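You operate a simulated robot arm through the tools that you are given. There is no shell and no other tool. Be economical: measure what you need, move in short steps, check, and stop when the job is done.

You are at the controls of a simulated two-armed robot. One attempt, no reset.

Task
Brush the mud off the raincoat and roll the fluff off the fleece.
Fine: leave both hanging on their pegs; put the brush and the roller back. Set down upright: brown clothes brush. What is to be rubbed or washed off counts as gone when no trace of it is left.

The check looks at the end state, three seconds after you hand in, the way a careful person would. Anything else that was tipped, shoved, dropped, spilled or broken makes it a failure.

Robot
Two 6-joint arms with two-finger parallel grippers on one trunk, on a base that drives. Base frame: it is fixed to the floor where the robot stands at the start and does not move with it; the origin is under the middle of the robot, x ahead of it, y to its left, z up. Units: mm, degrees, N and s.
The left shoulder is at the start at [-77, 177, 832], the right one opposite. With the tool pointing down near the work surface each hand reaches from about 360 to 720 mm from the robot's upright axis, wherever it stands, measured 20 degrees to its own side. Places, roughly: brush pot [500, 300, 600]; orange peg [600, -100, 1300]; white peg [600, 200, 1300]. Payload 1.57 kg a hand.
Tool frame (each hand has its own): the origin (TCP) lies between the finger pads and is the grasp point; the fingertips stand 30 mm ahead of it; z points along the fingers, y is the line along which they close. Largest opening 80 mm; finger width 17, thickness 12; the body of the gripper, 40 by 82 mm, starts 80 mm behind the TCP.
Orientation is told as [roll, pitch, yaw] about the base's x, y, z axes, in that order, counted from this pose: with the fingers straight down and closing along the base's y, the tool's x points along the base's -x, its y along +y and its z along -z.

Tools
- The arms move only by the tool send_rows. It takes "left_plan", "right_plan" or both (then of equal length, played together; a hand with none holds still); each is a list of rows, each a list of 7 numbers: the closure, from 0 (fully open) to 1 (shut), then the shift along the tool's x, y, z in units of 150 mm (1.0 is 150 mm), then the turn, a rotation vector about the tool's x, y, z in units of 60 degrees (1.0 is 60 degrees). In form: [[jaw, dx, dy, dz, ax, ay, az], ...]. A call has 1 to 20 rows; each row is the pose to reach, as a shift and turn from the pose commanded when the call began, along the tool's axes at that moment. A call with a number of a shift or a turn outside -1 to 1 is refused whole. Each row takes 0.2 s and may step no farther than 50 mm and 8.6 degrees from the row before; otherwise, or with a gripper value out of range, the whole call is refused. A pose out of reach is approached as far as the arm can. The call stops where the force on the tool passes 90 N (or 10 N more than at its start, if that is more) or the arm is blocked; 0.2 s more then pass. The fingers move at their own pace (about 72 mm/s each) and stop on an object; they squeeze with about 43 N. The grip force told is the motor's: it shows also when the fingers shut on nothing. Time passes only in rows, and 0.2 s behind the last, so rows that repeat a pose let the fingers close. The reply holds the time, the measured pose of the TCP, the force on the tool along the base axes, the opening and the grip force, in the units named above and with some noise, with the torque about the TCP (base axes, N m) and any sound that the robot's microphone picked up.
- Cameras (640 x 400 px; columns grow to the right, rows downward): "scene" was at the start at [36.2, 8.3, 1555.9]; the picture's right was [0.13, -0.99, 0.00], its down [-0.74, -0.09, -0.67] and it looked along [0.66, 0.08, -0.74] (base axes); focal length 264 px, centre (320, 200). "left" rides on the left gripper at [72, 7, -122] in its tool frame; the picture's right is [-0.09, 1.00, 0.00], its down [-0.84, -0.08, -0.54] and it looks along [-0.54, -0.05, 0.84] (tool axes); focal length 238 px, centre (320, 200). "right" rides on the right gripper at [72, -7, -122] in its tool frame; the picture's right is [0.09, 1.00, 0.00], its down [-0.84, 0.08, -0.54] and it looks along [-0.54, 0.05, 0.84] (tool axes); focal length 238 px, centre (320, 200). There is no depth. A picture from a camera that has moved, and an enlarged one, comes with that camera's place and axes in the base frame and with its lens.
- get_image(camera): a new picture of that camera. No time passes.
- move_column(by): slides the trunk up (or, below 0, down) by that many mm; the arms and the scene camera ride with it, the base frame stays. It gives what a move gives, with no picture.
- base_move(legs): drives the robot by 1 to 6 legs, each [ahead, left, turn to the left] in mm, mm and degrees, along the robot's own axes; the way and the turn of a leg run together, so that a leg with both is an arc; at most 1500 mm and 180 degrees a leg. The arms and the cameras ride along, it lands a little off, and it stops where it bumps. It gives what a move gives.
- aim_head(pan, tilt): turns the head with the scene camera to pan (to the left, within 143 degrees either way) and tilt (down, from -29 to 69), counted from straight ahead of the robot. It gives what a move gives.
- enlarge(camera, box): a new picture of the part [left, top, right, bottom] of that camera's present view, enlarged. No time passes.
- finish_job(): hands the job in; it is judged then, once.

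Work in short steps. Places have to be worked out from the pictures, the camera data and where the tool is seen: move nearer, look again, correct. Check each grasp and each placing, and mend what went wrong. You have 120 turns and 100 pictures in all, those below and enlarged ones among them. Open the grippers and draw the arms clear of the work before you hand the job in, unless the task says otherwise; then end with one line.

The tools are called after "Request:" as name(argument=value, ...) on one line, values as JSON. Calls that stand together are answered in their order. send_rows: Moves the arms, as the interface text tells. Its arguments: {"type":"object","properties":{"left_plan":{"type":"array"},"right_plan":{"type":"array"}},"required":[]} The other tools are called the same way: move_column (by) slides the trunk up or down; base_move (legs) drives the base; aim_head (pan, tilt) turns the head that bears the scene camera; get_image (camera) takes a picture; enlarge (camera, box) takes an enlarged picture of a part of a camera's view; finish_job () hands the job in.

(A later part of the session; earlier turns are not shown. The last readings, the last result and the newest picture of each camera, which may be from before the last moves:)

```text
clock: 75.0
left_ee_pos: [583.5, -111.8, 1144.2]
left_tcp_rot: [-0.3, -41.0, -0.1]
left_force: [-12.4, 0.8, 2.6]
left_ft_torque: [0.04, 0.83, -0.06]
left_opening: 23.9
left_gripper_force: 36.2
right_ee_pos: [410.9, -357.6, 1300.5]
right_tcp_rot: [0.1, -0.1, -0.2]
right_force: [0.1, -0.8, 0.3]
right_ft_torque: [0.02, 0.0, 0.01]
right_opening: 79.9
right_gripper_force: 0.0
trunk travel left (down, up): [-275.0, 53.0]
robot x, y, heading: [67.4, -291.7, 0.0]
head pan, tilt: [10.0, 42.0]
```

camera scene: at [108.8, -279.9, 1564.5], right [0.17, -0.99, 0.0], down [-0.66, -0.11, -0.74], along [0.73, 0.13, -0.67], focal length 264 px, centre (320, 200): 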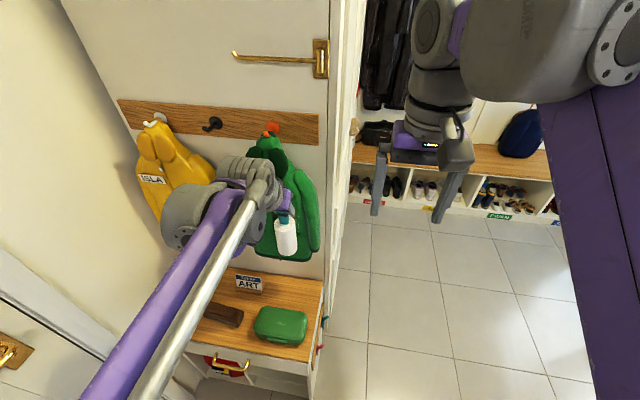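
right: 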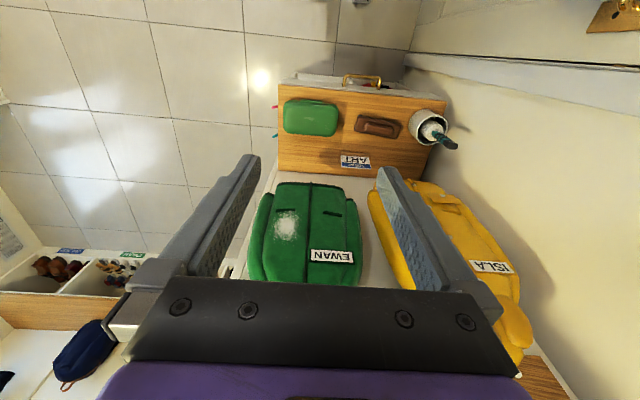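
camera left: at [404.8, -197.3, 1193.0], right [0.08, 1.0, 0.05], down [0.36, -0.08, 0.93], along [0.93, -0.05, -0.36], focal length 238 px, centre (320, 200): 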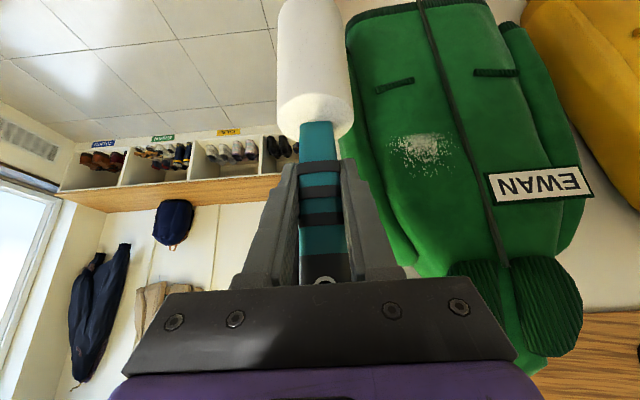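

Good: 12 N at z≈1077, right on the patch. Rolling sideways here.

Request:
send_rows(left_plan=[[1, 0, 0.12, 0, 0, 0, 0], [1, 0, 0.24, 0, 0, 0, 0], [1, 0, 0.3, 0, 0, 0, 0], [1, 0, 0.18, 0, 0, 0, 0], [1, 0, 0.06, 0, 0, 0, 0], [1, 0, -0.06, 0, 0, 0, 0], [1, 0, -0.18, 0, 0, 0, 0], [1, 0, -0.3, 0, 0, 0, 0], [1, 0, -0.18, 0, 0, 0, 0], [1, 0, -0.06, 0, 0, 0, 0], [1, 0, 0.06, 0, 0, 0, 0], [1, 0, 0.18, 0, 0, 0, 0], [1, 0, 0.06, 0, 0, 0, 0], [1, 0, -0.06, 0, 0, 0, 0]])

Request:
send_rows(left_plan=[[1, 0.15, -0.13, -0.13, 0, 0, 0], [1, 0.25, -0.3, -0.2, 0, 0, 0], [1, 0.25, -0.55, -0.2, 0, 0, 0]])

Request:
get_image(camera="left")

```text
clock: 78.0
left_ee_pos: [584.6, -123.0, 1141.7]
left_tcp_rot: [-0.3, -41.0, 0.0]
left_force: [-0.4, 0.8, -1.0]
left_ft_torque: [0.0, -0.04, 0.03]
left_opening: 24.0
left_gripper_force: 36.4
right_ee_pos: [412.4, -357.9, 1300.4]
right_tcp_rot: [-0.1, 0.1, -0.2]
right_force: [-0.8, -0.1, -0.2]
right_ft_torque: [0.0, -0.01, 0.0]
right_opening: 80.0
right_gripper_force: 0.1
trunk travel left (down, up): [-275.0, 53.0]
robot x, y, heading: [71.9, -289.0, -0.2]
head pan, tilt: [10.0, 42.0]
```

```text
clock: 78.8
left_ee_pos: [535.2, -204.5, 1139.5]
left_tcp_rot: [-0.3, -41.0, -0.1]
left_force: [0.2, -1.0, -1.1]
left_ft_torque: [0.06, 0.01, 0.0]
left_opening: 24.0
left_gripper_force: 36.2
right_ee_pos: [414.2, -358.6, 1299.5]
right_tcp_rot: [0.0, -0.1, -0.1]
right_force: [-0.6, -0.4, 0.1]
right_ft_torque: [-0.03, -0.01, -0.04]
right_opening: 80.0
right_gripper_force: 0.1
trunk travel left (down, up): [-275.0, 53.0]
robot x, y, heading: [66.8, -293.3, -0.4]
head pan, tilt: [10.0, 42.0]
```

```text
43 pictures are left
camera left: at [403.2, -198.8, 1184.7], right [0.07, 1.0, 0.06], down [0.28, -0.08, 0.96], along [0.96, -0.05, -0.28], focal length 238 px, centre (320, 200)
```

left: 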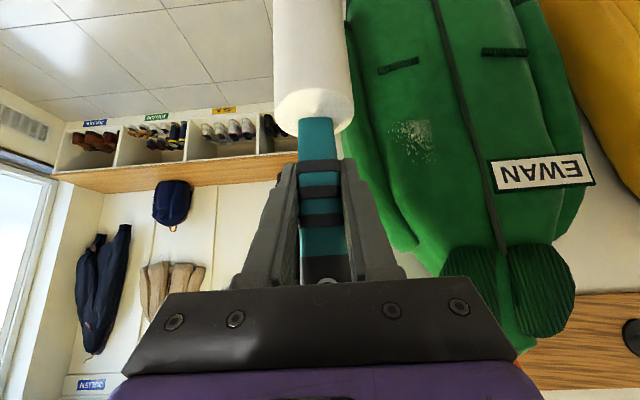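

Partly removed: the remaining part is y≈-141…-105, z≈1058–1103 (the coat swung away on that side). I'll sweep more slowly over that part while following the coat in.

Request:
send_rows(left_plan=[[1, -0.05, 0.22, 0.04, 0, 0, 0], [1, -0.105, 0.44, 0.08, 0, 0, 0], [1, -0.21, 0.667, 0.165, 0, 0, 0], [1, -0.26, 0.667, 0.208, 0, 0, 0], [1, -0.281, 0.633, 0.226, 0, 0, 0], [1, -0.291, 0.567, 0.235, 0, 0, 0], [1, -0.296, 0.5, 0.239, 0, 0, 0], [1, -0.301, 0.433, 0.243, 0, 0, 0], [1, -0.306, 0.38, 0.248, 0, 0, 0], [1, -0.306, 0.333, 0.248, 0, 0, 0], [1, -0.311, 0.38, 0.252, 0, 0, 0], [1, -0.311, 0.433, 0.252, 0, 0, 0], [1, -0.316, 0.5, 0.257, 0, 0, 0], [1, -0.316, 0.567, 0.257, 0, 0, 0], [1, -0.316, 0.633, 0.257, 0, 0, 0], [1, -0.316, 0.567, 0.257, 0, 0, 0], [1, -0.321, 0.5, 0.261, 0, 0, 0], [1, -0.321, 0.433, 0.261, 0, 0, 0]])

Request:
send_rows(left_plan=[[1, 0.15, -0.13, -0.13, 0, 0, 0], [1, 0.25, -0.3, -0.2, 0, 0, 0], [1, 0.25, -0.55, -0.2, 0, 0, 0]])

Request:
get_image(camera="left")

```text
clock: 82.6
left_ee_pos: [586.8, -134.8, 1145.9]
left_tcp_rot: [-0.2, -40.9, 0.1]
left_force: [-61.4, 17.2, 13.3]
left_ft_torque: [0.58, 1.34, 1.8]
left_opening: 24.4
left_gripper_force: 36.1
right_ee_pos: [401.9, -356.0, 1302.9]
right_tcp_rot: [-0.1, -0.5, -0.2]
right_force: [0.6, 0.2, 0.2]
right_ft_torque: [-0.02, 0.02, 0.02]
right_opening: 80.1
right_gripper_force: 0.0
trunk travel left (down, up): [-275.0, 53.0]
robot x, y, heading: [67.5, -288.5, -0.1]
head pan, tilt: [10.0, 42.0]
```

```text
clock: 83.4
left_ee_pos: [551.3, -224.1, 1139.1]
left_tcp_rot: [-0.4, -40.9, -0.1]
left_force: [0.4, -0.7, -0.6]
left_ft_torque: [0.01, 0.0, 0.02]
left_opening: 24.1
left_gripper_force: 36.0
right_ee_pos: [415.3, -358.2, 1299.9]
right_tcp_rot: [0.1, 0.1, -0.2]
right_force: [0.0, 0.3, -0.7]
right_ft_torque: [0.01, 0.05, 0.04]
right_opening: 80.3
right_gripper_force: 0.0
trunk travel left (down, up): [-275.0, 53.0]
robot x, y, heading: [64.3, -291.8, -0.3]
head pan, tilt: [10.0, 42.0]
```

```text
42 pictures are left
camera left: at [418.1, -217.0, 1184.1], right [0.07, 1.0, 0.06], down [0.28, -0.08, 0.96], along [0.96, -0.06, -0.28], focal length 238 px, centre (320, 200)
```

left: 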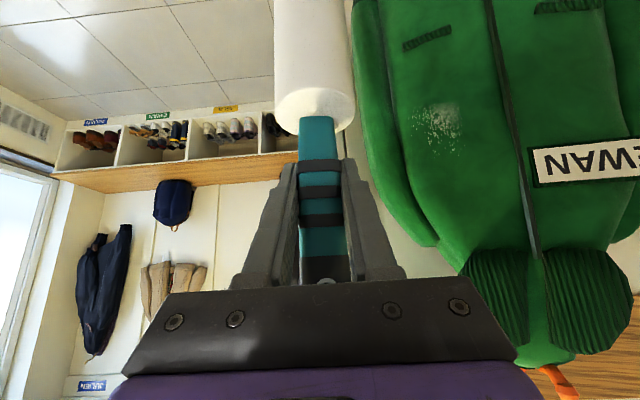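

61 N at the end came from the fingertips pressing (torque puts the contact only ~22 mm below the TCP): the roller has tilted backwards in the grip. I'll look with the right camera to see its angle and the fleece.

Request:
get_image(camera="right")

Request:
enlarge(camera="scene", box=[210, 100, 370, 300])

```text
41 pictures are left
camera right: at [343.5, -365.8, 1421.4], right [-0.09, 1.0, 0.0], down [0.84, 0.07, 0.54], along [0.54, 0.05, -0.84], focal length 238 px, centre (320, 200)
```

right: 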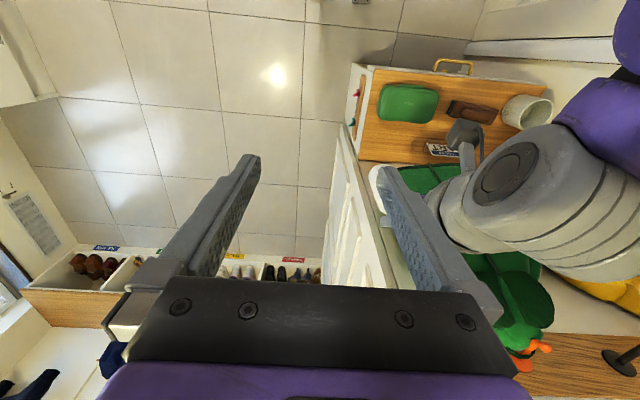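

```text
2.00 times, centred on (290, 200) of scene
camera zoom: at [111.6, -281.3, 1564.5], right [0.17, -0.99, 0.0], down [-0.66, -0.11, -0.74], along [0.73, 0.13, -0.67], focal length 529 px, centre (380, 200)
```

zoom: 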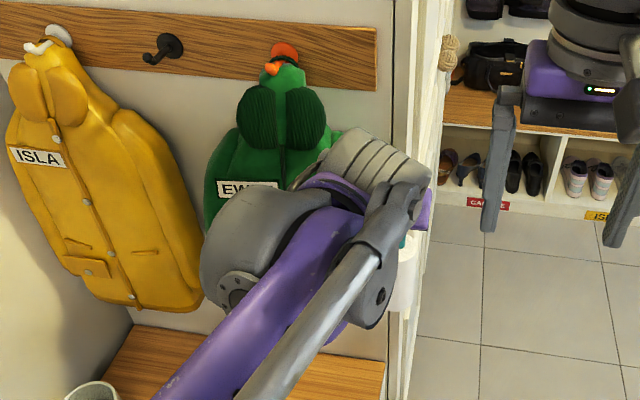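

The roller rotated ~12° in the grip. Best to put it back in the pot and regrasp with a steeper hand (pitch ≈-20°), so the pads run along the handle and the fingertips stay behind the roll surface. Retreating first.

Request:
send_rows(left_plan=[[1, 0.2, 0, -0.15, 0, -0.02, 0], [1, 0.35, 0.18, -0.15, 0, -0.04, 0], [1, 0.5, 0.36, -0.16, 0, -0.06, 0], [1, 0.62, 0.54, -0.17, 0, -0.08, 0], [1, 0.741, 0.713, -0.184, 0, -0.1, 0]])

Request:
base_move(legs=[[-70, 0, 0], [0, 292, 0]])

Request:
move_column(by=-200)

Request:
aim_head(pan=18, tilt=48)

Request:
get_image(camera="scene")

Request:
get_image(camera="left")

```text
clock: 84.6
left_ee_pos: [448.0, -114.8, 1089.2]
left_tcp_rot: [-0.4, -47.0, -0.1]
left_force: [0.1, -1.2, -0.6]
left_ft_torque: [0.04, 0.0, -0.01]
left_opening: 24.2
left_gripper_force: 36.3
right_ee_pos: [412.4, -356.7, 1300.9]
right_tcp_rot: [-0.1, 0.0, -0.1]
right_force: [-1.3, 0.2, -0.6]
right_ft_torque: [0.04, -0.03, 0.02]
right_opening: 80.1
right_gripper_force: 0.0
trunk travel left (down, up): [-275.0, 53.0]
robot x, y, heading: [66.6, -294.9, -0.2]
head pan, tilt: [10.0, 42.0]
```

```text
clock: 88.4
left_ee_pos: [381.4, 175.7, 1088.9]
left_tcp_rot: [-0.3, -47.0, -0.1]
left_force: [-0.2, 0.3, -1.6]
left_ft_torque: [0.0, 0.05, -0.01]
left_opening: 24.2
left_gripper_force: 35.6
right_ee_pos: [344.7, -67.2, 1301.0]
right_tcp_rot: [0.0, 0.0, -0.4]
right_force: [-0.3, -0.3, -0.2]
right_ft_torque: [0.0, 0.02, 0.0]
right_opening: 79.9
right_gripper_force: 0.1
trunk travel left (down, up): [-275.0, 53.0]
robot x, y, heading: [1.0, -2.8, -0.3]
head pan, tilt: [10.0, 42.0]
```

```text
clock: 90.5
left_ee_pos: [380.2, 174.9, 888.9]
left_tcp_rot: [-0.3, -47.0, -0.1]
left_force: [-0.1, -0.3, -1.7]
left_ft_torque: [0.0, 0.02, 0.02]
left_opening: 23.8
left_gripper_force: 36.2
right_ee_pos: [345.4, -67.5, 1099.9]
right_tcp_rot: [-0.1, 0.1, -0.2]
right_force: [-0.6, -0.2, -0.7]
right_ft_torque: [-0.02, -0.01, 0.01]
right_opening: 80.1
right_gripper_force: 0.1
trunk travel left (down, up): [-75.0, 253.0]
robot x, y, heading: [-0.6, -2.5, -0.3]
head pan, tilt: [10.0, 42.0]
```

```text
clock: 91.2
left_ee_pos: [381.3, 174.8, 889.5]
left_tcp_rot: [-0.4, -47.0, -0.1]
left_force: [-1.2, 0.6, -1.8]
left_ft_torque: [0.01, 0.01, 0.02]
left_opening: 24.1
left_gripper_force: 35.5
right_ee_pos: [344.3, -66.8, 1099.8]
right_tcp_rot: [0.1, -0.1, -0.3]
right_force: [-0.3, -0.1, 0.2]
right_ft_torque: [0.03, -0.01, 0.03]
right_opening: 80.2
right_gripper_force: 0.1
trunk travel left (down, up): [-75.0, 253.0]
robot x, y, heading: [1.0, -1.5, -0.5]
head pan, tilt: [18.0, 48.0]
```

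```text
39 pictures are left
camera scene: at [63.9, 20.2, 1349.5], right [0.3, -0.95, 0.0], down [-0.71, -0.23, -0.67], along [0.64, 0.2, -0.74], focal length 264 px, centre (320, 200)
```

scene: 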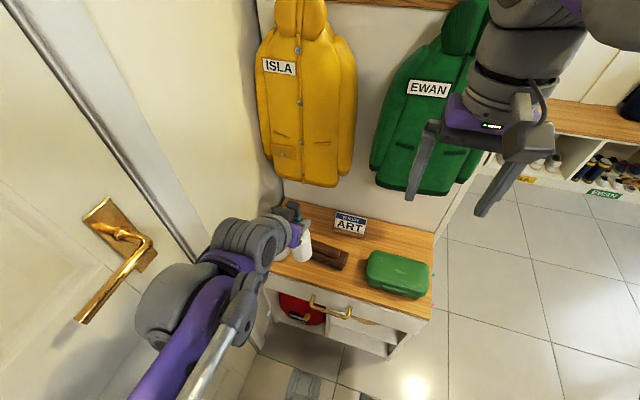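

```text
38 pictures are left
camera left: at [243.3, 182.2, 919.2], right [0.07, 1.0, 0.06], down [0.17, -0.07, 0.98], along [0.98, -0.06, -0.18], focal length 238 px, centre (320, 200)
```

left: 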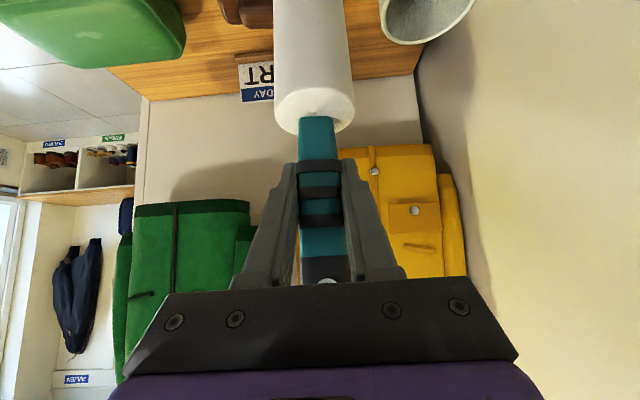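

Checking the roller's verticality up close.

Request:
enlarge(camera="scene", box=[250, 185, 350, 285])

```text
4.00 times, centred on (300, 235) of scene
camera zoom: at [63.9, 20.2, 1349.5], right [0.3, -0.95, 0.0], down [-0.71, -0.23, -0.67], along [0.64, 0.2, -0.74], focal length 1058 px, centre (400, 60)
```

zoom: 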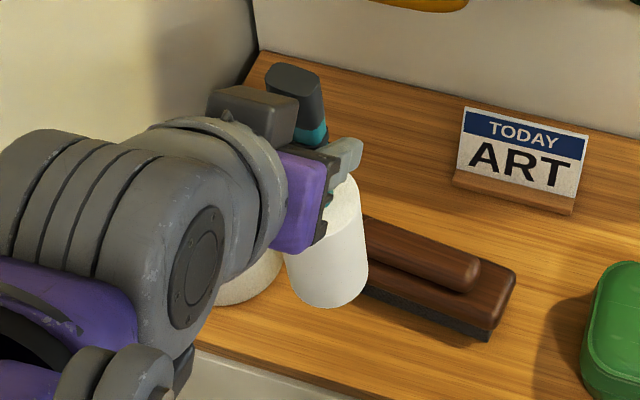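

The roller is vertical at this pitch. Moving above the pot.

Request:
send_rows(left_plan=[[1, -0.09, 0.2, 0.095, 0, 0, 0], [1, -0.18, 0.4, 0.19, 0, 0, 0], [1, -0.27, 0.6, 0.285, 0, 0, 0], [1, -0.355, 0.813, 0.38, 0, 0, 0], [1, -0.355, 0.813, 0.38, 0, 0, 0]])

Request:
enlarge(camera="scene", box=[220, 185, 320, 285])

Request:
get_image(camera="left")

```text
clock: 92.4
left_ee_pos: [458.9, 296.1, 888.6]
left_tcp_rot: [-0.4, -47.1, -0.2]
left_force: [-0.1, -1.0, -0.7]
left_ft_torque: [-0.02, -0.02, -0.02]
left_opening: 24.2
left_gripper_force: 35.6
right_ee_pos: [344.5, -67.2, 1100.3]
right_tcp_rot: [0.0, -0.1, -0.2]
right_force: [0.8, 0.4, -1.1]
right_ft_torque: [-0.02, 0.02, 0.0]
right_opening: 79.9
right_gripper_force: 0.0
trunk travel left (down, up): [-75.0, 253.0]
robot x, y, heading: [0.5, -6.7, -0.1]
head pan, tilt: [18.0, 48.0]
```

```text
4.00 times, centred on (270, 235) of scene
camera zoom: at [63.6, 20.0, 1349.5], right [0.3, -0.95, 0.0], down [-0.71, -0.23, -0.67], along [0.64, 0.2, -0.74], focal length 1058 px, centre (520, 60)
```

zoom: 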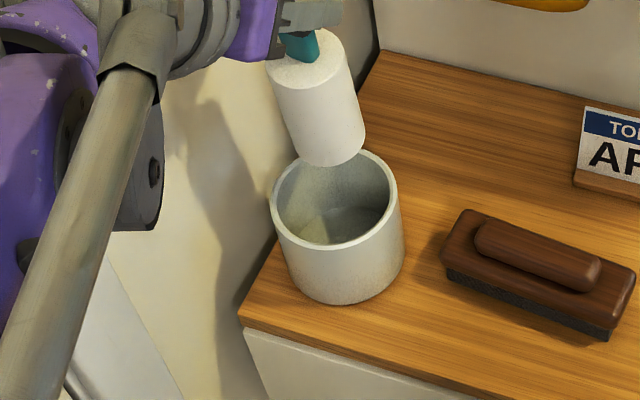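

```text
35 pictures are left
camera left: at [321.7, 303.0, 918.5], right [0.07, 1.0, 0.06], down [0.17, -0.07, 0.98], along [0.98, -0.06, -0.18], focal length 238 px, centre (320, 200)
```

left: 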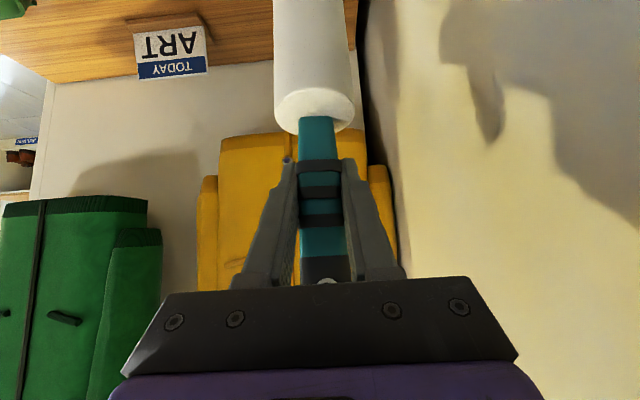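

The roll leans ~4° forward; pot centre ≈[455,286]. I'll correct the pitch by 4° and lower into the pot, watching force.

Request:
send_rows(left_plan=[[1, 0.014, -0.02, -0.015, 0, 0.067, 0], [1, 0.13, -0.02, 0.1, 0, 0.067, 0], [1, 0.25, -0.02, 0.21, 0, 0.067, 0], [1, 0.37, -0.02, 0.32, 0, 0.067, 0], [1, 0.47, -0.02, 0.415, 0, 0.067, 0]])

Request:
enlarge(camera="scene", box=[220, 185, 320, 285])

```text
clock: 93.6
left_ee_pos: [457.0, 292.8, 795.1]
left_tcp_rot: [-0.2, -42.9, -0.1]
left_force: [0.0, -0.4, -1.2]
left_ft_torque: [-0.02, -0.01, -0.01]
left_opening: 24.0
left_gripper_force: 36.0
right_ee_pos: [343.9, -66.5, 1099.2]
right_tcp_rot: [0.0, 0.0, -0.4]
right_force: [0.3, -0.5, 0.3]
right_ft_torque: [0.04, 0.0, 0.03]
right_opening: 79.8
right_gripper_force: 0.1
trunk travel left (down, up): [-75.0, 253.0]
robot x, y, heading: [-0.4, -3.7, -0.2]
head pan, tilt: [18.0, 48.0]
```

```text
4.00 times, centred on (270, 235) of scene
camera zoom: at [64.2, 20.3, 1349.5], right [0.3, -0.95, 0.0], down [-0.71, -0.23, -0.67], along [0.64, 0.2, -0.74], focal length 1058 px, centre (520, 60)
```

zoom: 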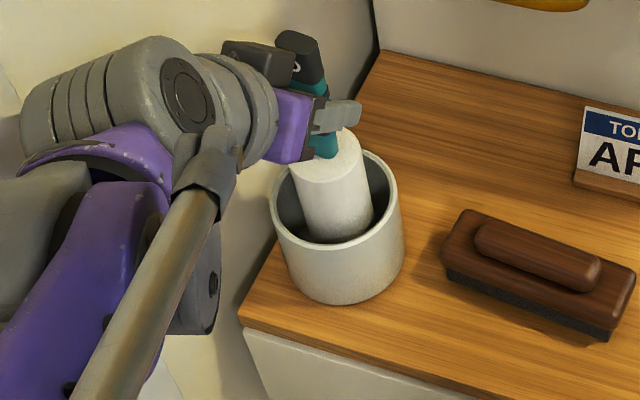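

Inside the pot. Lowering the rest gently.

Request:
send_rows(left_plan=[[1, 0.068, 0, 0.073, 0, 0, 0], [1, 0.136, 0, 0.146, 0, 0, 0], [1, 0.155, 0, 0.166, 0, 0, 0], [1, 0.168, 0, 0.18, 0, 0, 0], [1, 0.168, 0, 0.18, 0, 0, 0]])

```text
clock: 94.8
left_ee_pos: [456.2, 293.2, 758.8]
left_tcp_rot: [-0.2, -43.1, -0.2]
left_force: [0.4, -0.2, -2.3]
left_ft_torque: [-0.01, -0.01, -0.01]
left_opening: 24.2
left_gripper_force: 36.4
right_ee_pos: [345.2, -66.9, 1100.0]
right_tcp_rot: [0.0, 0.0, -0.4]
right_force: [-0.5, 0.8, 0.4]
right_ft_torque: [-0.02, 0.01, -0.01]
right_opening: 79.9
right_gripper_force: 0.1
trunk travel left (down, up): [-75.0, 253.0]
robot x, y, heading: [-0.8, -3.2, -0.5]
head pan, tilt: [18.0, 48.0]
```

Request:
send_rows(left_plan=[[1, 0.007, 0, 0.008, 0, 0, 0], [1, 0.014, 0, 0.015, 0, 0, 0], [1, 0.018, 0, 0.02, 0, 0, 0], [1, 0.018, 0, 0.02, 0, 0, 0]])

Request:
enlarge(camera="scene", box=[220, 185, 320, 285])

```text
clock: 95.8
left_ee_pos: [456.6, 293.1, 754.9]
left_tcp_rot: [-0.2, -43.1, -0.2]
left_force: [3.8, 0.3, 25.2]
left_ft_torque: [0.02, -0.03, 0.0]
left_opening: 24.1
left_gripper_force: 36.3
right_ee_pos: [343.3, -68.2, 1099.3]
right_tcp_rot: [0.1, -0.1, -0.4]
right_force: [-0.3, 0.2, 0.5]
right_ft_torque: [-0.01, 0.01, 0.0]
right_opening: 80.0
right_gripper_force: 0.1
trunk travel left (down, up): [-75.0, 253.0]
robot x, y, heading: [-3.1, -0.3, -0.3]
head pan, tilt: [18.0, 48.0]
```

```text
4.00 times, centred on (270, 235) of scene
camera zoom: at [62.6, 19.1, 1349.7], right [0.3, -0.95, 0.0], down [-0.71, -0.22, -0.67], along [0.64, 0.2, -0.74], focal length 1058 px, centre (520, 60)
```

zoom: 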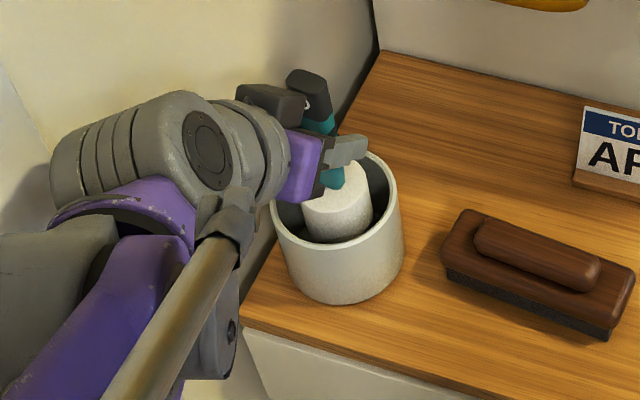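

Resting on the pot floor. Opening slightly, turning the hand about the handle to pitch ≈-20°, then checking.

Request:
send_rows(left_plan=[[0.3, 0, 0, 0, 0, 0, 0], [0.3, 0, 0, 0, 0, 0, 0], [0.3, 0, 0, 0, 0, 0.12, 0], [0.3, 0.01, 0, 0.01, 0, 0.25, 0], [0.3, 0.036, 0, 0.039, 0, 0.383, 0], [0.3, 0.036, 0, 0.039, 0, 0.383, 0]])

Request:
get_image(camera="left")

Request:
enlarge(camera="scene", box=[220, 185, 320, 285])

```text
clock: 97.2
left_ee_pos: [456.6, 293.0, 747.2]
left_tcp_rot: [-0.2, -20.0, -0.3]
left_force: [0.9, 0.4, 0.4]
left_ft_torque: [-0.02, 0.02, 0.01]
left_opening: 55.9
left_gripper_force: 0.1
right_ee_pos: [345.0, -68.0, 1100.3]
right_tcp_rot: [-0.1, 0.0, -0.4]
right_force: [0.0, 0.5, -1.6]
right_ft_torque: [-0.01, -0.02, -0.01]
right_opening: 79.9
right_gripper_force: 0.2
trunk travel left (down, up): [-75.0, 253.0]
robot x, y, heading: [-2.2, 0.5, -0.4]
head pan, tilt: [18.0, 48.0]
```

```text
32 pictures are left
camera left: at [348.3, 299.9, 835.7], right [0.09, 1.0, 0.03], down [0.6, -0.08, 0.79], along [0.79, -0.06, -0.61], focal length 238 px, centre (320, 200)
```

left: 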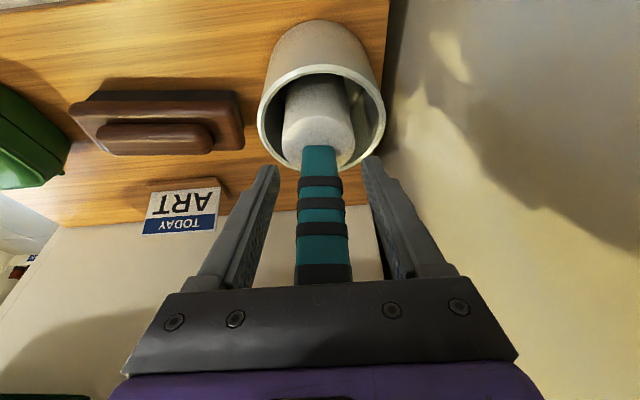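

```text
4.00 times, centred on (270, 235) of scene
camera zoom: at [63.6, 20.1, 1349.5], right [0.3, -0.95, 0.0], down [-0.71, -0.23, -0.67], along [0.64, 0.2, -0.74], focal length 1058 px, centre (520, 60)
```

zoom: 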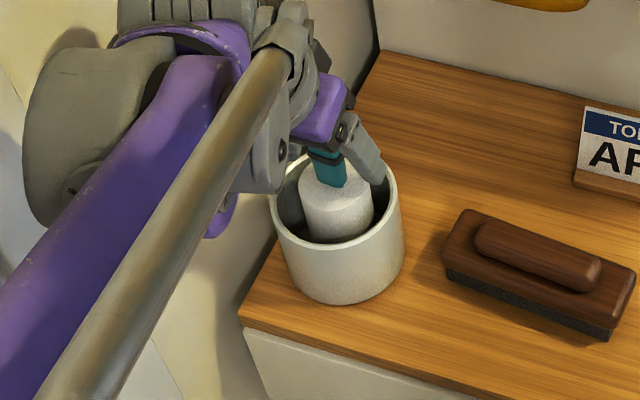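

Handle still centred between the fingers. Closing and lifting.

Request:
send_rows(left_plan=[[0.6, 0, 0, 0, 0, 0, 0], [1, 0, 0, 0, 0, 0, 0], [1, 0, 0, 0, 0, 0, 0], [1, 0, 0, 0, 0, 0, 0], [1, 0, 0, 0, 0, 0, 0]])

Request:
send_rows(left_plan=[[1, -0.034, 0, -0.094, 0, 0, 0], [1, -0.114, 0, -0.313, 0, 0, 0], [1, -0.211, 0, -0.58, 0, 0, 0], [1, -0.308, 0, -0.846, 0, 0, 0], [1, -0.308, 0, -0.846, 0, 0, 0]])

Request:
get_image(camera="left")

```text
clock: 98.4
left_ee_pos: [457.1, 293.8, 746.5]
left_tcp_rot: [-0.2, -20.0, -0.2]
left_force: [-0.8, 0.5, 0.4]
left_ft_torque: [0.08, 0.07, 0.02]
left_opening: 23.7
left_gripper_force: 36.0
right_ee_pos: [343.9, -66.5, 1100.5]
right_tcp_rot: [0.0, 0.0, -0.3]
right_force: [0.2, -0.5, 0.9]
right_ft_torque: [0.04, 0.0, -0.01]
right_opening: 80.0
right_gripper_force: 0.1
trunk travel left (down, up): [-75.0, 253.0]
robot x, y, heading: [1.3, -5.0, -0.2]
head pan, tilt: [18.0, 48.0]
```

```text
clock: 99.6
left_ee_pos: [456.3, 292.7, 882.5]
left_tcp_rot: [-0.3, -20.0, -0.3]
left_force: [-0.3, -0.3, -1.1]
left_ft_torque: [-0.02, 0.0, -0.01]
left_opening: 23.9
left_gripper_force: 35.9
right_ee_pos: [345.0, -67.7, 1100.9]
right_tcp_rot: [0.0, 0.0, -0.3]
right_force: [0.3, -0.4, 0.0]
right_ft_torque: [0.01, 0.05, 0.0]
right_opening: 80.0
right_gripper_force: 0.0
trunk travel left (down, up): [-75.0, 253.0]
robot x, y, heading: [0.2, -2.1, -0.5]
head pan, tilt: [18.0, 48.0]
```

```text
30 pictures are left
camera left: at [348.4, 299.9, 971.9], right [0.09, 1.0, 0.03], down [0.6, -0.08, 0.8], along [0.79, -0.06, -0.61], focal length 238 px, centre (320, 200)
```

left: 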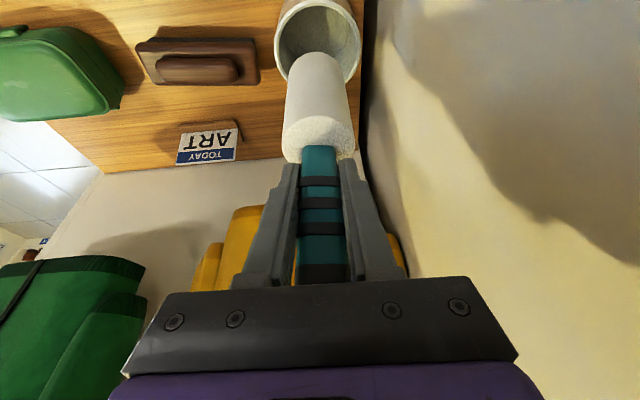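

Good grip. Returning to the fleece with the same drive.

Request:
send_rows(left_plan=[[1, 0.12, -0.19, -0.045, 0, 0, 0], [1, 0.25, -0.38, -0.09, 0, 0, 0], [1, 0.37, -0.57, -0.135, 0, 0, 0], [1, 0.495, -0.773, -0.18, 0, 0, 0]])

Request:
move_column(by=200)

Request:
base_move(legs=[[0, -290, 0], [70, 0, 0]])

Request:
get_image(camera="left")

```text
clock: 100.6
left_ee_pos: [378.0, 178.1, 883.2]
left_tcp_rot: [-0.3, -20.0, -0.3]
left_force: [-0.4, 0.0, -1.5]
left_ft_torque: [0.0, -0.02, 0.01]
left_opening: 23.9
left_gripper_force: 35.4
right_ee_pos: [343.7, -68.3, 1100.0]
right_tcp_rot: [0.0, 0.1, -0.3]
right_force: [0.0, -0.5, -0.9]
right_ft_torque: [0.02, 0.04, 0.03]
right_opening: 80.0
right_gripper_force: 0.0
trunk travel left (down, up): [-75.0, 253.0]
robot x, y, heading: [1.5, -0.2, -0.2]
head pan, tilt: [18.0, 48.0]
```

```text
clock: 102.8
left_ee_pos: [376.3, 178.6, 1080.3]
left_tcp_rot: [-0.2, -19.9, -0.3]
left_force: [-0.1, -0.6, -0.6]
left_ft_torque: [0.03, 0.01, 0.03]
left_opening: 23.8
left_gripper_force: 35.9
right_ee_pos: [343.2, -67.1, 1300.0]
right_tcp_rot: [0.0, 0.0, -0.4]
right_force: [0.5, 0.7, -1.1]
right_ft_torque: [0.03, -0.04, -0.02]
right_opening: 80.2
right_gripper_force: 0.0
trunk travel left (down, up): [-275.0, 53.0]
robot x, y, heading: [-2.2, -1.7, -0.3]
head pan, tilt: [18.0, 48.0]
```

```text
clock: 106.5
left_ee_pos: [444.4, -109.6, 1082.7]
left_tcp_rot: [-0.2, -20.0, -0.5]
left_force: [-0.1, -0.3, -1.9]
left_ft_torque: [-0.01, 0.04, 0.03]
left_opening: 24.0
left_gripper_force: 35.3
right_ee_pos: [411.7, -354.1, 1298.6]
right_tcp_rot: [0.0, -0.1, -0.4]
right_force: [0.0, -0.3, 0.1]
right_ft_torque: [-0.03, 0.0, 0.0]
right_opening: 79.6
right_gripper_force: 0.0
trunk travel left (down, up): [-275.0, 53.0]
robot x, y, heading: [68.3, -292.7, -0.5]
head pan, tilt: [18.0, 48.0]
```

```text
29 pictures are left
camera left: at [335.7, -102.4, 1170.6], right [0.09, 1.0, 0.03], down [0.6, -0.08, 0.8], along [0.79, -0.06, -0.61], focal length 238 px, centre (320, 200)
```

left: 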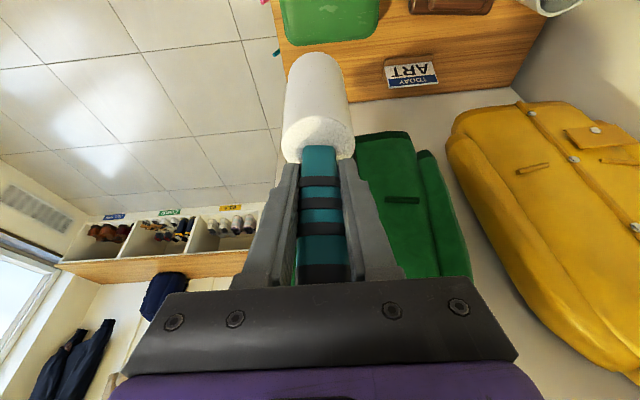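

Moving to stand-off in front of the remaining patch (TCP z≈1155, pitch -25°).

Request:
send_rows(left_plan=[[1, -0.1, 0, -0.12, 0, -0.014, 0], [1, -0.25, 0, -0.187, 0, -0.028, 0], [1, -0.41, 0, -0.187, 0, -0.042, 0], [1, -0.57, 0, -0.187, 0, -0.056, 0], [1, -0.73, 0, -0.187, 0, -0.07, 0], [1, -0.891, 0, -0.187, 0, -0.083, 0], [1, -0.891, 0, -0.187, 0, -0.083, 0]])

Request:
get_image(camera="left")

```text
clock: 108.1
left_ee_pos: [560.1, -109.4, 1153.6]
left_tcp_rot: [-0.3, -25.0, -0.3]
left_force: [0.1, -0.8, -0.3]
left_ft_torque: [-0.01, 0.03, -0.01]
left_opening: 23.8
left_gripper_force: 35.8
right_ee_pos: [409.8, -354.9, 1300.4]
right_tcp_rot: [0.1, 0.0, -0.4]
right_force: [0.1, 0.0, 0.8]
right_ft_torque: [0.02, -0.01, 0.0]
right_opening: 79.8
right_gripper_force: 0.0
trunk travel left (down, up): [-275.0, 53.0]
robot x, y, heading: [67.6, -290.6, -0.3]
head pan, tilt: [18.0, 48.0]
```

```text
28 pictures are left
camera left: at [444.1, -102.3, 1233.1], right [0.09, 1.0, 0.03], down [0.53, -0.08, 0.84], along [0.84, -0.06, -0.53], focal length 238 px, centre (320, 200)
```

left: 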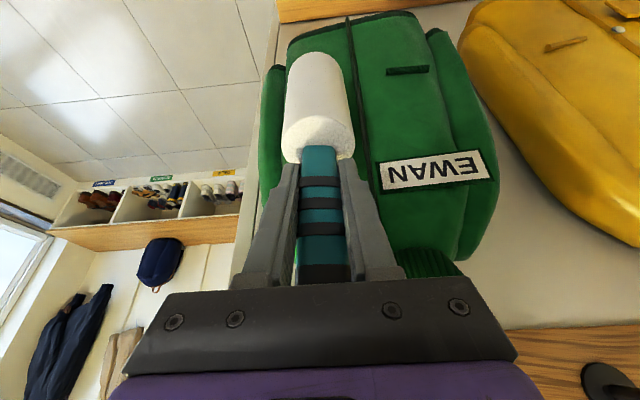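

Creeping in.

Request:
send_rows(left_plan=[[1, -0.036, 0, 0.017, 0, 0, 0], [1, -0.072, 0, 0.034, 0, 0, 0], [1, -0.097, 0, 0.045, 0, 0, 0], [1, -0.097, 0, 0.045, 0, 0, 0]])

Request:
send_rows(left_plan=[[1, -0.018, 0, 0.008, 0, 0, 0], [1, -0.036, 0, 0.017, 0, 0, 0], [1, -0.036, 0, 0.017, 0, 0, 0]])

```text
clock: 109.1
left_ee_pos: [575.2, -109.0, 1153.1]
left_tcp_rot: [-0.3, -24.9, -0.3]
left_force: [-2.2, 0.9, -1.9]
left_ft_torque: [0.07, 0.22, 0.03]
left_opening: 23.9
left_gripper_force: 35.7
right_ee_pos: [411.9, -354.3, 1300.2]
right_tcp_rot: [-0.1, 0.1, -0.3]
right_force: [-1.0, -0.6, 0.2]
right_ft_torque: [-0.02, -0.03, -0.01]
right_opening: 80.1
right_gripper_force: 0.1
trunk travel left (down, up): [-275.0, 53.0]
robot x, y, heading: [68.9, -287.2, -0.4]
head pan, tilt: [18.0, 48.0]
```

```text
clock: 109.9
left_ee_pos: [579.7, -110.1, 1153.6]
left_tcp_rot: [-0.2, -25.0, -0.4]
left_force: [-10.8, 2.5, 1.9]
left_ft_torque: [0.15, 0.74, 0.12]
left_opening: 23.6
left_gripper_force: 36.1
right_ee_pos: [409.0, -355.2, 1301.1]
right_tcp_rot: [0.0, -0.1, -0.3]
right_force: [-0.2, 1.0, -1.3]
right_ft_torque: [-0.01, 0.0, 0.02]
right_opening: 79.7
right_gripper_force: 0.0
trunk travel left (down, up): [-275.0, 53.0]
robot x, y, heading: [67.5, -289.0, -0.3]
head pan, tilt: [18.0, 48.0]
```

≈11 N at z≈1084. Rolling slowly towards -y, following in slightly, then reading the force.

Request:
send_rows(left_plan=[[1, 0, -0.06, 0, 0, 0, 0], [1, 0, -0.12, 0, 0, 0, 0], [1, -0.006, -0.18, 0.003, 0, 0, 0], [1, -0.006, -0.24, 0.003, 0, 0, 0], [1, -0.012, -0.28, 0.006, 0, 0, 0]])

Request:
get_image(camera="left")

```text
clock: 111.1
left_ee_pos: [583.1, -151.8, 1156.2]
left_tcp_rot: [-0.3, -25.0, -0.3]
left_force: [-7.8, 1.5, -0.7]
left_ft_torque: [0.25, 0.88, 0.12]
left_opening: 24.0
left_gripper_force: 36.3
right_ee_pos: [409.4, -354.1, 1299.6]
right_tcp_rot: [-0.1, -0.1, -0.4]
right_force: [0.5, -0.7, 0.4]
right_ft_torque: [-0.03, 0.04, -0.03]
right_opening: 80.1
right_gripper_force: 0.2
trunk travel left (down, up): [-275.0, 53.0]
robot x, y, heading: [71.4, -287.9, -0.4]
head pan, tilt: [18.0, 48.0]
```

```text
27 pictures are left
camera left: at [467.8, -144.8, 1234.3], right [0.09, 1.0, 0.03], down [0.53, -0.08, 0.84], along [0.84, -0.06, -0.53], focal length 238 px, centre (320, 200)
```

left: 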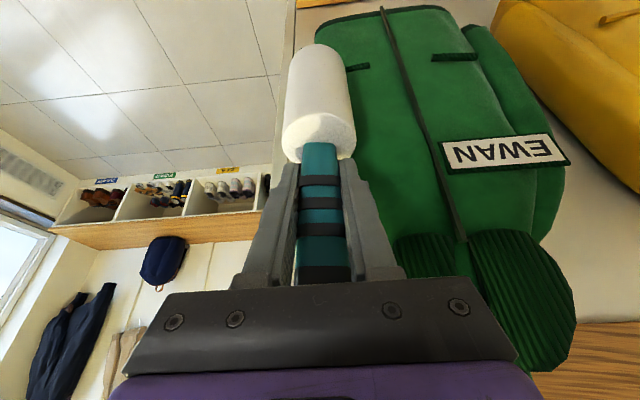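

Contact held through the stroke and no fluff shows beside the roll. I'll make return strokes, then back away and inspect.

Request:
send_rows(left_plan=[[1, 0, 0.06, 0, 0, 0, 0], [1, 0, 0.12, 0, 0, 0, 0], [1, 0, 0.18, 0, 0, 0, 0], [1, 0, 0.24, 0, 0, 0, 0], [1, 0, 0.32, 0, 0, 0, 0], [1, 0, 0.4, 0, 0, 0, 0], [1, 0, 0.32, 0, 0, 0, 0], [1, 0, 0.22, 0, 0, 0, 0], [1, 0, 0.12, 0, 0, 0, 0], [1, 0, 0.02, 0, 0, 0, 0]])

Request:
send_rows(left_plan=[[1, 0.12, 0, -0.06, 0, 0, 0], [1, 0.3, -0.15, -0.13, 0, 0, 0], [1, 0.35, -0.4, -0.15, 0, 0, 0]])

Request:
get_image(camera="left")

```text
clock: 113.3
left_ee_pos: [584.4, -150.1, 1153.4]
left_tcp_rot: [-0.3, -24.9, -0.3]
left_force: [-0.2, 0.6, -1.3]
left_ft_torque: [-0.04, 0.0, -0.02]
left_opening: 24.1
left_gripper_force: 35.8
right_ee_pos: [410.1, -355.1, 1301.0]
right_tcp_rot: [0.0, 0.0, -0.4]
right_force: [-0.3, 0.3, 0.0]
right_ft_torque: [0.0, -0.02, 0.01]
right_opening: 79.9
right_gripper_force: 0.1
trunk travel left (down, up): [-275.0, 53.0]
robot x, y, heading: [66.9, -287.2, -0.2]
head pan, tilt: [18.0, 48.0]
```

```text
clock: 114.1
left_ee_pos: [530.5, -209.1, 1151.3]
left_tcp_rot: [-0.2, -24.9, -0.4]
left_force: [-0.1, 0.1, -3.1]
left_ft_torque: [-0.02, 0.0, -0.03]
left_opening: 24.0
left_gripper_force: 36.3
right_ee_pos: [411.5, -355.8, 1300.4]
right_tcp_rot: [0.0, 0.0, -0.5]
right_force: [-0.2, -1.6, 0.9]
right_ft_torque: [0.01, 0.04, 0.01]
right_opening: 80.2
right_gripper_force: 0.0
trunk travel left (down, up): [-275.0, 53.0]
robot x, y, heading: [66.8, -288.9, -0.3]
head pan, tilt: [18.0, 48.0]
```

```text
26 pictures are left
camera left: at [414.6, -201.8, 1229.9], right [0.09, 1.0, 0.04], down [0.53, -0.08, 0.84], along [0.84, -0.06, -0.53], focal length 238 px, centre (320, 200)
```

left: 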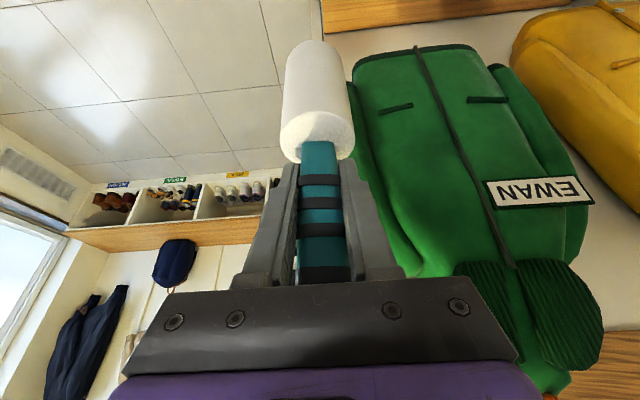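

The fluff appears gone. Zooming in to check for specks.

Request:
enlarge(camera="left", box=[350, 70, 510, 170])

Request:
enlarge(camera="left", box=[360, 150, 520, 250])

```text
4.00 times, centred on (430, 120) of left
camera zoom: at [414.6, -201.8, 1229.9], right [0.09, 1.0, 0.04], down [0.53, -0.08, 0.84], along [0.84, -0.06, -0.53], focal length 953 px, centre (-120, 520)
```

zoom: 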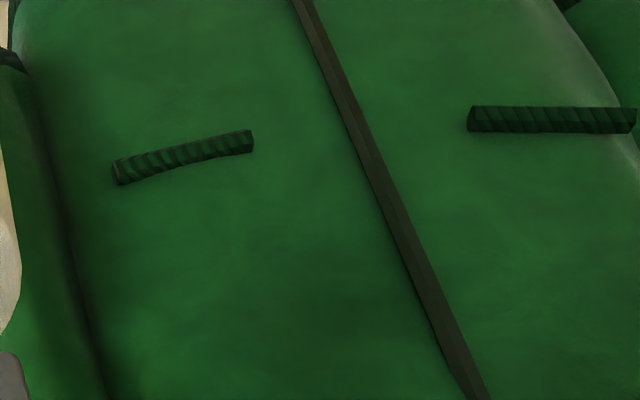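

```text
4.00 times, centred on (440, 200) of left
camera zoom: at [414.6, -201.8, 1229.9], right [0.09, 1.0, 0.04], down [0.53, -0.08, 0.84], along [0.84, -0.06, -0.53], focal length 953 px, centre (-160, 200)
```

zoom: 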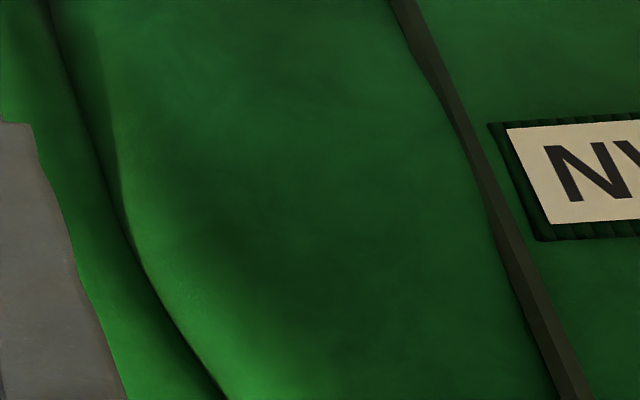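

Spotless. Taking the roller home: retreat, drive back, lower the trunk.

Request:
send_rows(left_plan=[[1, 0.15, 0, -0.05, 0, 0.017, 0], [1, 0.3, 0.17, 0, 0, 0.033, 0], [1, 0.44, 0.34, 0.05, 0, 0.05, 0], [1, 0.58, 0.5, 0.11, 0, 0.067, 0], [1, 0.705, 0.66, 0.171, 0, 0.083, 0]])

Request:
base_move(legs=[[-70, 0, 0], [0, 290, 0]])

Request:
move_column(by=-200)

```text
clock: 115.3
left_ee_pos: [441.1, -107.2, 1084.7]
left_tcp_rot: [-0.3, -19.8, -0.4]
left_force: [0.0, -0.1, 0.2]
left_ft_torque: [0.0, -0.03, 0.0]
left_opening: 24.1
left_gripper_force: 36.1
right_ee_pos: [410.6, -353.7, 1300.5]
right_tcp_rot: [0.0, 0.0, -0.5]
right_force: [-0.6, 0.6, 0.0]
right_ft_torque: [0.0, -0.02, 0.0]
right_opening: 80.1
right_gripper_force: 0.1
trunk travel left (down, up): [-275.0, 53.0]
robot x, y, heading: [68.9, -289.3, -0.2]
head pan, tilt: [18.0, 48.0]
```

```text
clock: 119.1
left_ee_pos: [374.5, 179.8, 1083.7]
left_tcp_rot: [-0.2, -20.0, -0.5]
left_force: [-0.8, 0.3, -1.3]
left_ft_torque: [-0.03, 0.0, 0.02]
left_opening: 24.0
left_gripper_force: 36.2
right_ee_pos: [343.0, -65.3, 1300.1]
right_tcp_rot: [-0.1, -0.1, -0.6]
right_force: [0.8, 0.1, 0.0]
right_ft_torque: [-0.02, -0.01, 0.03]
right_opening: 79.9
right_gripper_force: 0.2
trunk travel left (down, up): [-275.0, 53.0]
robot x, y, heading: [-0.3, -0.4, -0.6]
head pan, tilt: [18.0, 48.0]
```

```text
clock: 121.2
left_ee_pos: [374.5, 180.5, 884.6]
left_tcp_rot: [-0.2, -20.1, -0.4]
left_force: [0.2, -0.4, -1.4]
left_ft_torque: [-0.03, 0.0, -0.01]
left_opening: 23.7
left_gripper_force: 36.2
right_ee_pos: [343.0, -66.9, 1101.5]
right_tcp_rot: [0.1, 0.0, -0.4]
right_force: [0.1, 1.0, 0.5]
right_ft_torque: [0.0, 0.0, -0.02]
right_opening: 80.1
right_gripper_force: 0.1
trunk travel left (down, up): [-75.0, 253.0]
robot x, y, heading: [1.1, 0.7, -0.7]
head pan, tilt: [18.0, 48.0]
```

Moving above the pot and checking alignment.

Request:
send_rows(left_plan=[[1, -0.13, 0.19, 0.047, 0, 0, 0], [1, -0.26, 0.38, 0.094, 0, 0, 0], [1, -0.39, 0.57, 0.141, 0, 0, 0], [1, -0.517, 0.75, 0.188, 0, 0, 0], [1, -0.517, 0.75, 0.188, 0, 0, 0]])

Request:
enlarge(camera="scene", box=[220, 185, 320, 285])

Request:
get_image(camera="left")

```text
clock: 122.4
left_ee_pos: [461.0, 292.1, 883.9]
left_tcp_rot: [-0.3, -20.0, -0.5]
left_force: [-0.1, -0.3, -0.7]
left_ft_torque: [-0.03, 0.01, 0.01]
left_opening: 23.8
left_gripper_force: 35.9
right_ee_pos: [342.0, -67.2, 1101.4]
right_tcp_rot: [0.0, 0.0, -0.6]
right_force: [0.2, 0.0, 0.0]
right_ft_torque: [0.01, 0.0, -0.04]
right_opening: 80.0
right_gripper_force: 0.1
trunk travel left (down, up): [-75.0, 253.0]
robot x, y, heading: [1.3, 4.9, -0.8]
head pan, tilt: [18.0, 48.0]
```

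```text
4.00 times, centred on (270, 235) of scene
camera zoom: at [62.6, 22.4, 1349.5], right [0.3, -0.95, 0.0], down [-0.71, -0.22, -0.67], along [0.64, 0.2, -0.74], focal length 1058 px, centre (520, 60)
```

zoom: 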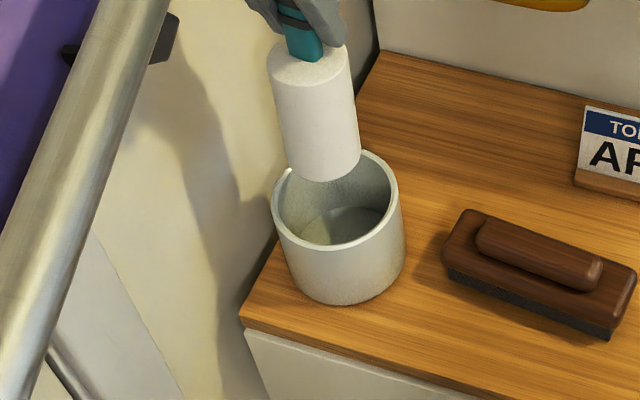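

```text
22 pictures are left
camera left: at [352.4, 299.5, 972.9], right [0.1, 0.99, 0.03], down [0.6, -0.08, 0.8], along [0.79, -0.06, -0.61], focal length 238 px, centre (320, 200)
```

left: 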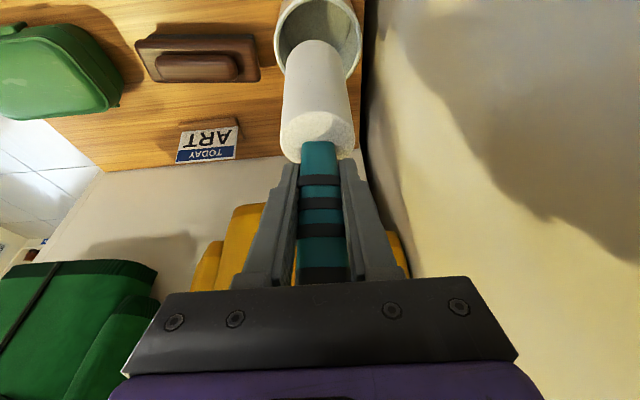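

Aligned over the pot. Lowering into it.

Request:
send_rows(left_plan=[[1, 0.06, -0.02, 0.18, 0, 0, 0], [1, 0.14, -0.02, 0.38, 0, 0, 0], [1, 0.21, -0.02, 0.57, 0, 0, 0], [1, 0.274, -0.02, 0.73, 0, 0, 0], [1, 0.285, -0.02, 0.78, 0, 0, 0]])

Request:
enlarge(camera="scene", box=[220, 185, 320, 285])

```text
clock: 123.6
left_ee_pos: [457.8, 289.7, 759.0]
left_tcp_rot: [-0.4, -20.0, -0.5]
left_force: [0.0, -0.5, -0.9]
left_ft_torque: [-0.02, 0.0, 0.0]
left_opening: 23.9
left_gripper_force: 35.9
right_ee_pos: [342.5, -66.1, 1099.6]
right_tcp_rot: [0.0, 0.1, -0.5]
right_force: [-0.1, 0.0, -0.2]
right_ft_torque: [-0.02, -0.01, -0.02]
right_opening: 80.2
right_gripper_force: 0.1
trunk travel left (down, up): [-75.0, 253.0]
robot x, y, heading: [2.7, -2.8, -0.5]
head pan, tilt: [18.0, 48.0]
```

```text
4.00 times, centred on (270, 235) of scene
camera zoom: at [63.0, 22.6, 1349.5], right [0.3, -0.95, 0.0], down [-0.71, -0.22, -0.67], along [0.64, 0.2, -0.74], focal length 1058 px, centre (520, 60)
```

zoom: 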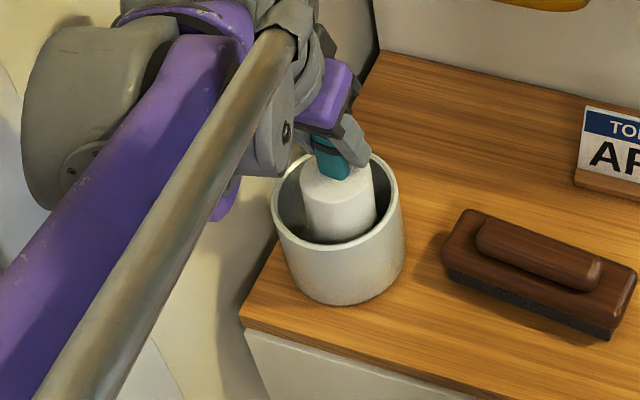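

Down to the floor of the pot in small steps.

Request:
send_rows(left_plan=[[1, 0.009, 0, 0.025, 0, 0, 0], [1, 0.018, 0, 0.05, 0, 0, 0], [1, 0.025, 0, 0.069, 0, 0, 0], [1, 0.028, 0, 0.078, 0, 0, 0], [1, 0.028, 0, 0.078, 0, 0, 0]])

```text
clock: 124.8
left_ee_pos: [459.0, 287.9, 745.8]
left_tcp_rot: [-0.2, -20.0, -0.5]
left_force: [-0.8, -0.4, 2.9]
left_ft_torque: [0.07, -0.06, 0.03]
left_opening: 23.7
left_gripper_force: 35.7
right_ee_pos: [342.7, -66.6, 1098.9]
right_tcp_rot: [0.0, 0.0, -0.6]
right_force: [-0.5, -0.5, -0.8]
right_ft_torque: [0.02, -0.02, -0.02]
right_opening: 79.8
right_gripper_force: 0.1
trunk travel left (down, up): [-75.0, 253.0]
robot x, y, heading: [-2.9, -1.1, -0.6]
head pan, tilt: [18.0, 48.0]
```

Touching the floor at the expected height. Opening and looking.

Request:
send_rows(left_plan=[[0.6, 0, 0, 0, 0, 0, 0], [0.3, 0, 0, 0, 0, 0, 0], [0.25, 0, 0, 0, 0, 0, 0], [0.25, 0, 0, 0, 0, 0, 0]])

Request:
get_image(camera="left")

```text
clock: 125.8
left_ee_pos: [458.7, 287.9, 746.2]
left_tcp_rot: [-0.3, -20.0, -0.5]
left_force: [1.1, 0.0, -1.0]
left_ft_torque: [0.04, 0.01, -0.01]
left_opening: 59.9
left_gripper_force: 0.1
right_ee_pos: [343.3, -66.8, 1099.5]
right_tcp_rot: [0.0, 0.1, -0.6]
right_force: [-0.5, -0.9, -0.1]
right_ft_torque: [-0.05, -0.03, -0.03]
right_opening: 79.8
right_gripper_force: 0.0
trunk travel left (down, up): [-75.0, 253.0]
robot x, y, heading: [-1.5, 0.2, -0.4]
head pan, tilt: [18.0, 48.0]
```

```text
20 pictures are left
camera left: at [350.3, 295.3, 835.7], right [0.1, 0.99, 0.03], down [0.6, -0.08, 0.8], along [0.79, -0.06, -0.61], focal length 238 px, centre (320, 200)
```

left: 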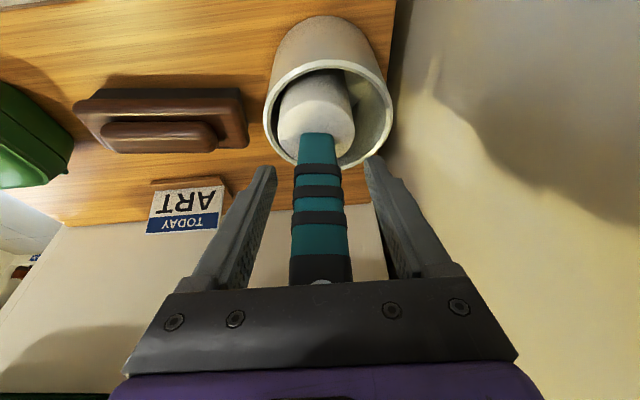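

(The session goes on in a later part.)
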